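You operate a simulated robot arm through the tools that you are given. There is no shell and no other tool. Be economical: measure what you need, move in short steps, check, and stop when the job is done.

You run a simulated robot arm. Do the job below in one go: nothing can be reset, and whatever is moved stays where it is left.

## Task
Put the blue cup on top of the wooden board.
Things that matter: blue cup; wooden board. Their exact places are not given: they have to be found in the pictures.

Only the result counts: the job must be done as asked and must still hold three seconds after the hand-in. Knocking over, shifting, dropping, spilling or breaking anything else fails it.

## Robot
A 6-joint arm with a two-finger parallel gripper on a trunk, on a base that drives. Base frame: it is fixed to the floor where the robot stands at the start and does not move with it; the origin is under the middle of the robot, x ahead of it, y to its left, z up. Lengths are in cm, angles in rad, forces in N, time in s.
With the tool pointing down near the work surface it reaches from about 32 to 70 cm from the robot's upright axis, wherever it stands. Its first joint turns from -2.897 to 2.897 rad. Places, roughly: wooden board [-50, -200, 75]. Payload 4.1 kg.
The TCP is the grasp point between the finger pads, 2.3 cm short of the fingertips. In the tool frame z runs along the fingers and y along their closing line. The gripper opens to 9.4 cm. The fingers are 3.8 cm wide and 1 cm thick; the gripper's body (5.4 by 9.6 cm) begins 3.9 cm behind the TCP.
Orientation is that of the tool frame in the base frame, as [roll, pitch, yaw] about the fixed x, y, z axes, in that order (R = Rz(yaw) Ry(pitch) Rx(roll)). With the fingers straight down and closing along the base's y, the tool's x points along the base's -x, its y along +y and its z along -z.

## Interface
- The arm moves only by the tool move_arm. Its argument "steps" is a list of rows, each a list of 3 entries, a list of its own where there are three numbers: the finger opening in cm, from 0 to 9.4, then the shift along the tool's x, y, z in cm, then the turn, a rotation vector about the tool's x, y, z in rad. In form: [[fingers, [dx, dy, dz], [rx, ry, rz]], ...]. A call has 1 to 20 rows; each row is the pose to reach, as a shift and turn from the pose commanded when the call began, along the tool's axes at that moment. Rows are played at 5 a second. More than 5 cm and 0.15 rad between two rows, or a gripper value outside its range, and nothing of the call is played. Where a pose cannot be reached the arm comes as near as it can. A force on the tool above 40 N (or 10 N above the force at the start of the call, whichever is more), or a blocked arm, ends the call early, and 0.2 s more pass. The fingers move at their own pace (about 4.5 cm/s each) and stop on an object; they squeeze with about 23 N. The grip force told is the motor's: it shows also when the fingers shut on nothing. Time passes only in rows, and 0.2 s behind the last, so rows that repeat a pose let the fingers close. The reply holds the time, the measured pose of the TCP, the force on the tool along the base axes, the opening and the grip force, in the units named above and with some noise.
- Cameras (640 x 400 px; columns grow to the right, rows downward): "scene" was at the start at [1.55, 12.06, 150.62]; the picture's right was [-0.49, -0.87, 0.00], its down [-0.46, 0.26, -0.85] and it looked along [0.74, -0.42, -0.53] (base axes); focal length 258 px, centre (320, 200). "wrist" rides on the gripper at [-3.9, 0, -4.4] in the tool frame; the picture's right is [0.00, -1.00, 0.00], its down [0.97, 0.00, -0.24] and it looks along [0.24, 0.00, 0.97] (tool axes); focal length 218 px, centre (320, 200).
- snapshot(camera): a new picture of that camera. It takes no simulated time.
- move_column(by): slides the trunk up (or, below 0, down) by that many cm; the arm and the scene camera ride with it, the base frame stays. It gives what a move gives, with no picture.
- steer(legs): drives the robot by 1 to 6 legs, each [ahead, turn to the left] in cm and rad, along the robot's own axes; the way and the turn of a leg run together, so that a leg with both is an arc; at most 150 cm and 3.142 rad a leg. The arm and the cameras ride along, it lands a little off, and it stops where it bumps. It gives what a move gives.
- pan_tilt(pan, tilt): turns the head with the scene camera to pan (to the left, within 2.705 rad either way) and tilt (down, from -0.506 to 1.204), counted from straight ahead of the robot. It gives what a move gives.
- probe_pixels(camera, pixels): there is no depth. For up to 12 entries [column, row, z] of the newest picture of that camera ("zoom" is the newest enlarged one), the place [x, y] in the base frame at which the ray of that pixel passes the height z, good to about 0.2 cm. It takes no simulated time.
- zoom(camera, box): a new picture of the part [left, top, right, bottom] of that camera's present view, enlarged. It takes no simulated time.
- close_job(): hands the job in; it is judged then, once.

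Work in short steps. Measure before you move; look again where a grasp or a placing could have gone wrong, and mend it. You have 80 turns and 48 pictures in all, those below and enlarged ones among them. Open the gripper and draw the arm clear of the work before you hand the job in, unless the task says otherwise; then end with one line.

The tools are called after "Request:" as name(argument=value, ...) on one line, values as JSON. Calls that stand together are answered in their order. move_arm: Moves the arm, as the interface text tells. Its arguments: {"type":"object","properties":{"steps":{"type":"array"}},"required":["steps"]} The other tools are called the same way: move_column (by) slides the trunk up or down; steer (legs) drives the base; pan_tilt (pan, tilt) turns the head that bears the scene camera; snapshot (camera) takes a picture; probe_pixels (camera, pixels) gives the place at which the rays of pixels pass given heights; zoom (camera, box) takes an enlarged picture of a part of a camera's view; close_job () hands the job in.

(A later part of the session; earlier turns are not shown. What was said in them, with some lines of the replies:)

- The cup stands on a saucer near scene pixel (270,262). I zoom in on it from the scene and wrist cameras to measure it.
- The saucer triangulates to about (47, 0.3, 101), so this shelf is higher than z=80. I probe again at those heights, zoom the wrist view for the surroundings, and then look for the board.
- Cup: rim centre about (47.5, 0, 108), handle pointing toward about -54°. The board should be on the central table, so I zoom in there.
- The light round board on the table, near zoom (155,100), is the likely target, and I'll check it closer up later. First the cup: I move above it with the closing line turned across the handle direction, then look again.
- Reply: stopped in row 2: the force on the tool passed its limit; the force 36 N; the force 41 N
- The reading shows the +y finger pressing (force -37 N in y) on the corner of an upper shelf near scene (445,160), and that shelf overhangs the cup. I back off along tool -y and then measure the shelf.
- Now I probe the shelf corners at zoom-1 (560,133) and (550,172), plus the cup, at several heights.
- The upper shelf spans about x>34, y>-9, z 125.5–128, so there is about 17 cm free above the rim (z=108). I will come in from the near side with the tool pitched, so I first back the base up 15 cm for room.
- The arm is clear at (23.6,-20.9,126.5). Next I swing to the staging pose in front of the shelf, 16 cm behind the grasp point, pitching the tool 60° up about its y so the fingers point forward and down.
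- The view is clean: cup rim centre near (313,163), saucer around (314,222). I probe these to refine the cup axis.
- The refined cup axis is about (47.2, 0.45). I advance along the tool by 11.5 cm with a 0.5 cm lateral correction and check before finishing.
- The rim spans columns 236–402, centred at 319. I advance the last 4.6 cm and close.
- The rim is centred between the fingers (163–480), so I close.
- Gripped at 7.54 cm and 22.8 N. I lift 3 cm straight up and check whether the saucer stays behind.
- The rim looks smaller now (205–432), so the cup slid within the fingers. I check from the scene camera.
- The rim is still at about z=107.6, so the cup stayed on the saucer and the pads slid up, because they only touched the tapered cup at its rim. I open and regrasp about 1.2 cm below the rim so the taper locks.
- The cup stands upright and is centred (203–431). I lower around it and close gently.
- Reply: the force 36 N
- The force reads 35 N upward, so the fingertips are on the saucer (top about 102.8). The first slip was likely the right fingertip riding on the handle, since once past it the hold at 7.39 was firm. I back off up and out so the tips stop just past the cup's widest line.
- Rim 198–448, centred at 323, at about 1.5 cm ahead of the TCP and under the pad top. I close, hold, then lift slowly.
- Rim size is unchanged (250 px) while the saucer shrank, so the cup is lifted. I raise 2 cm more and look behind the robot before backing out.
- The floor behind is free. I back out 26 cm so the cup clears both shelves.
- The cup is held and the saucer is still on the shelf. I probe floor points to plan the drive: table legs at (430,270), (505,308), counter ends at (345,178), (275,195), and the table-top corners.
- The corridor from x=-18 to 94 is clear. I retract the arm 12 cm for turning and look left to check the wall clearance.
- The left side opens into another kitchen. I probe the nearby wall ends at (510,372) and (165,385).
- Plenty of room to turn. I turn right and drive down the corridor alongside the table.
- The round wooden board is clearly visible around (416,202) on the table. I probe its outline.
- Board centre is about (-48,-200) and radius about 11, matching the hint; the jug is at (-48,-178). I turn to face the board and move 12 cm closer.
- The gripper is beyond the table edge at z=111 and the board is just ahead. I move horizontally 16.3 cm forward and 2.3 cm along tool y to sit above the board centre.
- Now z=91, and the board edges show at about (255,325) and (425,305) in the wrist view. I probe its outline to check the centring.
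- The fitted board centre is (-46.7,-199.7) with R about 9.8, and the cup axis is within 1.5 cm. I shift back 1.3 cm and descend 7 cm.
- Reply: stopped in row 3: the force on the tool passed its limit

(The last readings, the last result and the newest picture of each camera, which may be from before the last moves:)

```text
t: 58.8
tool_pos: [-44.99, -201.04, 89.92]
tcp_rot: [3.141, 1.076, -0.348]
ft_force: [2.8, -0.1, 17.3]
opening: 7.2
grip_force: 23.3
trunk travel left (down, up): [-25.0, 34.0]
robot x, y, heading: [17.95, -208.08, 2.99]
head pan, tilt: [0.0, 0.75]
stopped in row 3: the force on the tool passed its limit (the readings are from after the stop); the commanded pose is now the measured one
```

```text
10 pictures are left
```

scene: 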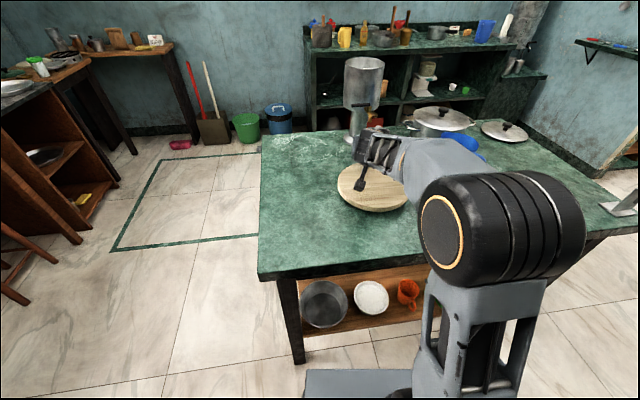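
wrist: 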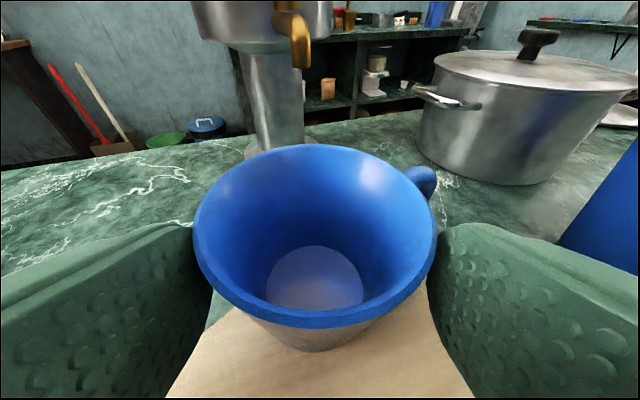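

The stop at z=89.9 means the cup bottom met the board. Re-triangulating both views gives a board top of about 82–83 (not 77) and a centre of about (-41.3,-201.2). I lift 2 cm, shift back over the true centre and look.

Request:
move_arm(steps=[[4, [-0.9, 0, -0.5], [0, 0.013, 0]], [4, [-1.73, 0, -1.0], [0, 0.026, 0]], [4, [-0.8, -0.3, -2.6], [0, 0.026, 0]], [4, [0.1, -0.6, -4.2], [0, 0.026, 0]], [4, [1.07, -1.0, -5.86], [0, 0.026, 0]], [4, [1.07, -1.0, -5.86], [0, 0.026, 0]]])

Request:
snapshot(camera="wrist")

Request:
snapshot(camera="scene")

```text
t: 60.2
tool_pos: [-39.59, -201.86, 91.36]
tcp_rot: [-3.138, 1.042, -0.343]
ft_force: [0.3, -0.8, -1.3]
opening: 7.18
grip_force: 23.0
trunk travel left (down, up): [-25.0, 34.0]
robot x, y, heading: [18.16, -207.65, 2.992]
head pan, tilt: [0.0, 0.75]
```

```text
9 pictures are left
```

wrist: 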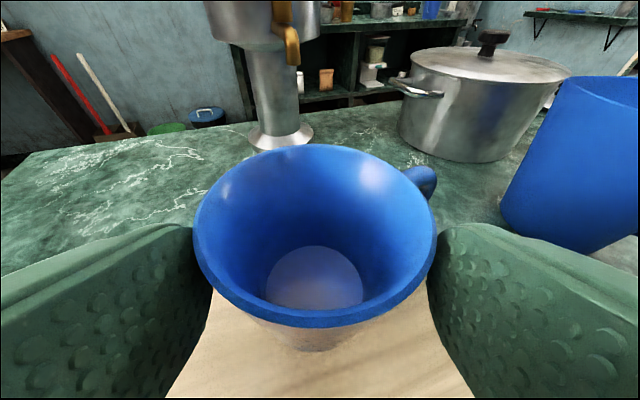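

```text
8 pictures are left
```

scene: 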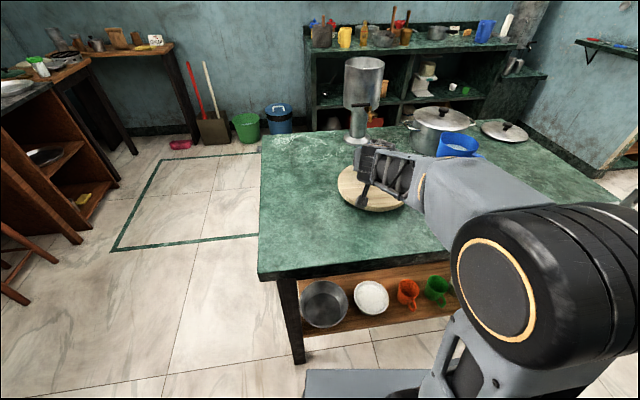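

The board fills the view beneath the cup, and the jug is well clear. I probe its outline at z=82.5 to confirm the centring.

Request:
probe_pixels(camera="scene", pixels=[[337, 184, 82.5], [374, 208, 82.5], [345, 171, 82.5], [350, 200, 82.5], [398, 206, 82.5], [360, 206, 82.5]])

Request:
zoom(camera="scene", box=[320, 130, 448, 220])

```text
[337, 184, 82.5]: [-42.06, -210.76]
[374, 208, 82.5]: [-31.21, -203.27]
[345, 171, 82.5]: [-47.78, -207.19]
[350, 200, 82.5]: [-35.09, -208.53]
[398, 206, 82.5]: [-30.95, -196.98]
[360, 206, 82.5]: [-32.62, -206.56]
```

```text
4.44 times, centred on (384, 175) of scene
```

zoom: 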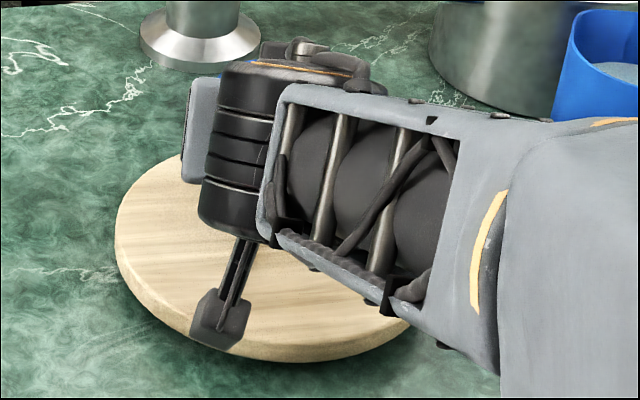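

The cup axis (-41.6,-201.1) sits over the board centre (-41.5,-201). I descend 1.1 cm in small steps and read the force.

Request:
move_arm(steps=[[4, [0.35, 0, 0.2], [0, 0, 0]], [4, [0.69, 0, 0.4], [0, 0, 0]], [4, [0.95, 0, 0.55], [0, 0, 0]], [4, [0.95, 0, 0.55], [0, 0, 0]]])

```text
t: 61.2
tool_pos: [-39.46, -201.95, 90.33]
tcp_rot: [-3.139, 1.041, -0.344]
ft_force: [-0.1, 0.3, -2.1]
opening: 7.17
grip_force: 22.8
trunk travel left (down, up): [-25.0, 34.0]
robot x, y, heading: [18.09, -207.59, 2.988]
head pan, tilt: [0.0, 0.75]
```

No contact yet (-2.1 N is the cup's weight). I lower another 0.5 cm.

Request:
move_arm(steps=[[4, [0.22, 0, 0.13], [0, 0, 0]], [4, [0.43, 0, 0.25], [0, 0, 0]], [4, [0.43, 0, 0.25], [0, 0, 0]]])

```text
t: 62.0
tool_pos: [-39.45, -201.8, 89.84]
tcp_rot: [-3.138, 1.041, -0.342]
ft_force: [-0.4, -0.1, -1.2]
opening: 7.16
grip_force: 23.0
trunk travel left (down, up): [-25.0, 34.0]
robot x, y, heading: [18.28, -207.63, 2.996]
head pan, tilt: [0.0, 0.75]
```

Still free at 89.8. I continue in 0.25 cm steps for another 0.5 cm.

Request:
move_arm(steps=[[4, [0.22, 0, 0.13], [0, 0, 0]], [4, [0.43, 0, 0.25], [0, 0, 0]], [4, [0.43, 0, 0.25], [0, 0, 0]]])

Request:
snapshot(camera="wrist")

```text
t: 62.8
tool_pos: [-39.46, -201.95, 89.67]
tcp_rot: [-3.141, 1.045, -0.344]
ft_force: [-3.1, -2.4, 12.5]
opening: 7.17
grip_force: 23.2
trunk travel left (down, up): [-25.0, 34.0]
robot x, y, heading: [17.76, -207.88, 2.995]
head pan, tilt: [0.0, 0.75]
```

```text
6 pictures are left
```

wrist: 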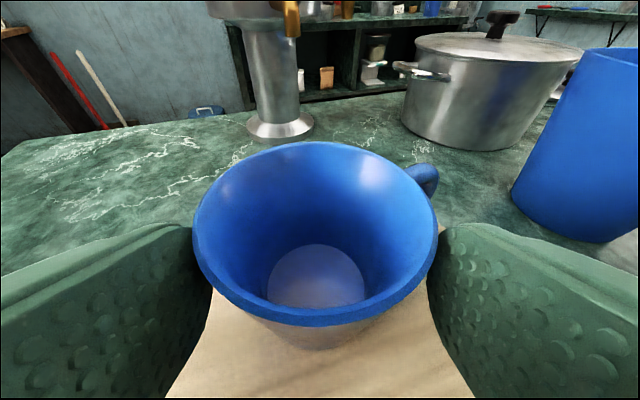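

Contact: 12.5 N upward at z=89.7, and the cup shifted slightly up in the grip. I ease up 0.1 cm and open.

Request:
move_arm(steps=[[4, [-0.1, 0, -0.05], [0, 0, 0]], [7.4, [-0.1, 0, -0.05], [0, 0, 0]], [8.2, [-0.1, 0, -0.05], [0, 0, 0]], [9.4, [-0.1, 0, -0.05], [0, 0, 0]], [9.4, [-0.1, 0, -0.05], [0, 0, 0]]])

Request:
snapshot(camera="wrist")

```text
t: 64.0
tool_pos: [-39.46, -201.98, 89.62]
tcp_rot: [-3.138, 1.043, -0.344]
ft_force: [0.7, 0.0, -0.7]
opening: 9.42
grip_force: 0.0
trunk travel left (down, up): [-25.0, 34.0]
robot x, y, heading: [18.05, -207.67, 2.989]
head pan, tilt: [0.0, 0.75]
```

```text
5 pictures are left
```

wrist: 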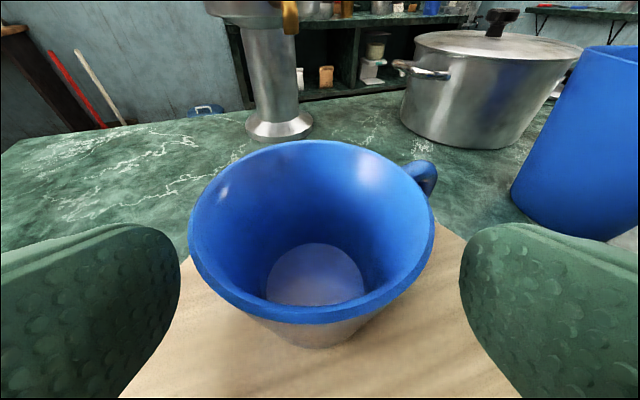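

The cup stands freely on the board between the open fingers. I withdraw along the tool axis.

Request:
move_arm(steps=[[9.4, [0, -0.1, -1.5], [0, 0, 0]], [9.4, [0, -0.1, -4], [0, 0, 0]], [9.4, [0, -0.1, -7], [0, 0, 0]], [9.4, [0, -0.1, -10], [0, 0, 0]], [9.4, [0, -0.1, -13], [0, 0, 0]], [9.4, [0, -0.1, -16], [0, 0, 0]], [9.4, [0, -0.1, -16], [0, 0, 0]]])

Request:
snapshot(camera="wrist")

Request:
snapshot(camera="scene")

```text
t: 65.6
tool_pos: [-26.44, -206.63, 97.51]
tcp_rot: [-3.138, 1.042, -0.341]
ft_force: [-0.8, 0.5, 0.9]
opening: 9.39
grip_force: 0.0
trunk travel left (down, up): [-25.0, 34.0]
robot x, y, heading: [18.02, -207.72, 2.99]
head pan, tilt: [0.0, 0.75]
```

```text
4 pictures are left
```

wrist: 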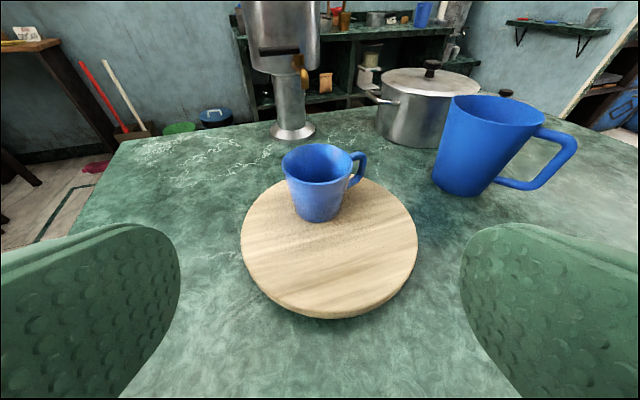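

```text
3 pictures are left
```

scene: 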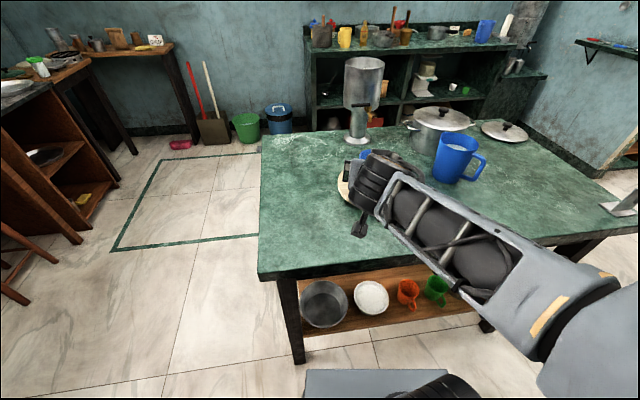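

The cup stands on the far half of the board. I zoom in to check that its whole base is on the board.

Request:
zoom(camera="wrist", box=[230, 130, 430, 330])

Request:
probe_pixels(camera="wrist", pixels=[[241, 245, 82], [418, 240, 82], [325, 317, 82], [270, 187, 82], [380, 183, 82], [320, 222, 82], [298, 212, 82], [341, 210, 82]])

```text
2.00 times, centred on (330, 230) of wrist
```

zoom: 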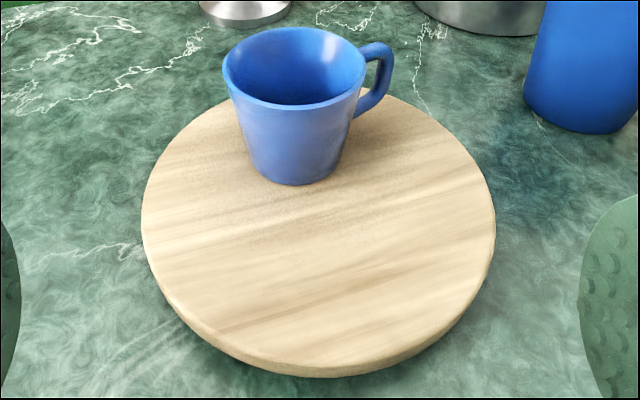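

```text
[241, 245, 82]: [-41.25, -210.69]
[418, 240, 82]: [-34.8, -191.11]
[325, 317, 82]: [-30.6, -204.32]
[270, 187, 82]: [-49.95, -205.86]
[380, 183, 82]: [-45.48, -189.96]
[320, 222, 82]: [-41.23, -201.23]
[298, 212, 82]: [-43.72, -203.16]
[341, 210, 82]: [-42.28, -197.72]
```

The cup's base centre is about 4.5 cm from the board's centre (board radius about 10), so it sits fully on the board. The gripper is open and clear, so I hand in.

Request:
close_job()

```text
The job is handed in.
```

The blue cup is standing upright on the round wooden board on the central table. The gripper is open and clear of it. Its saucer stayed on the shelf, though the fingertips pressed on it at about 35 N during the first regrasp. Early on the arm also bumped the upper shelf at up to 37 N. Neither contact visibly moved anything.
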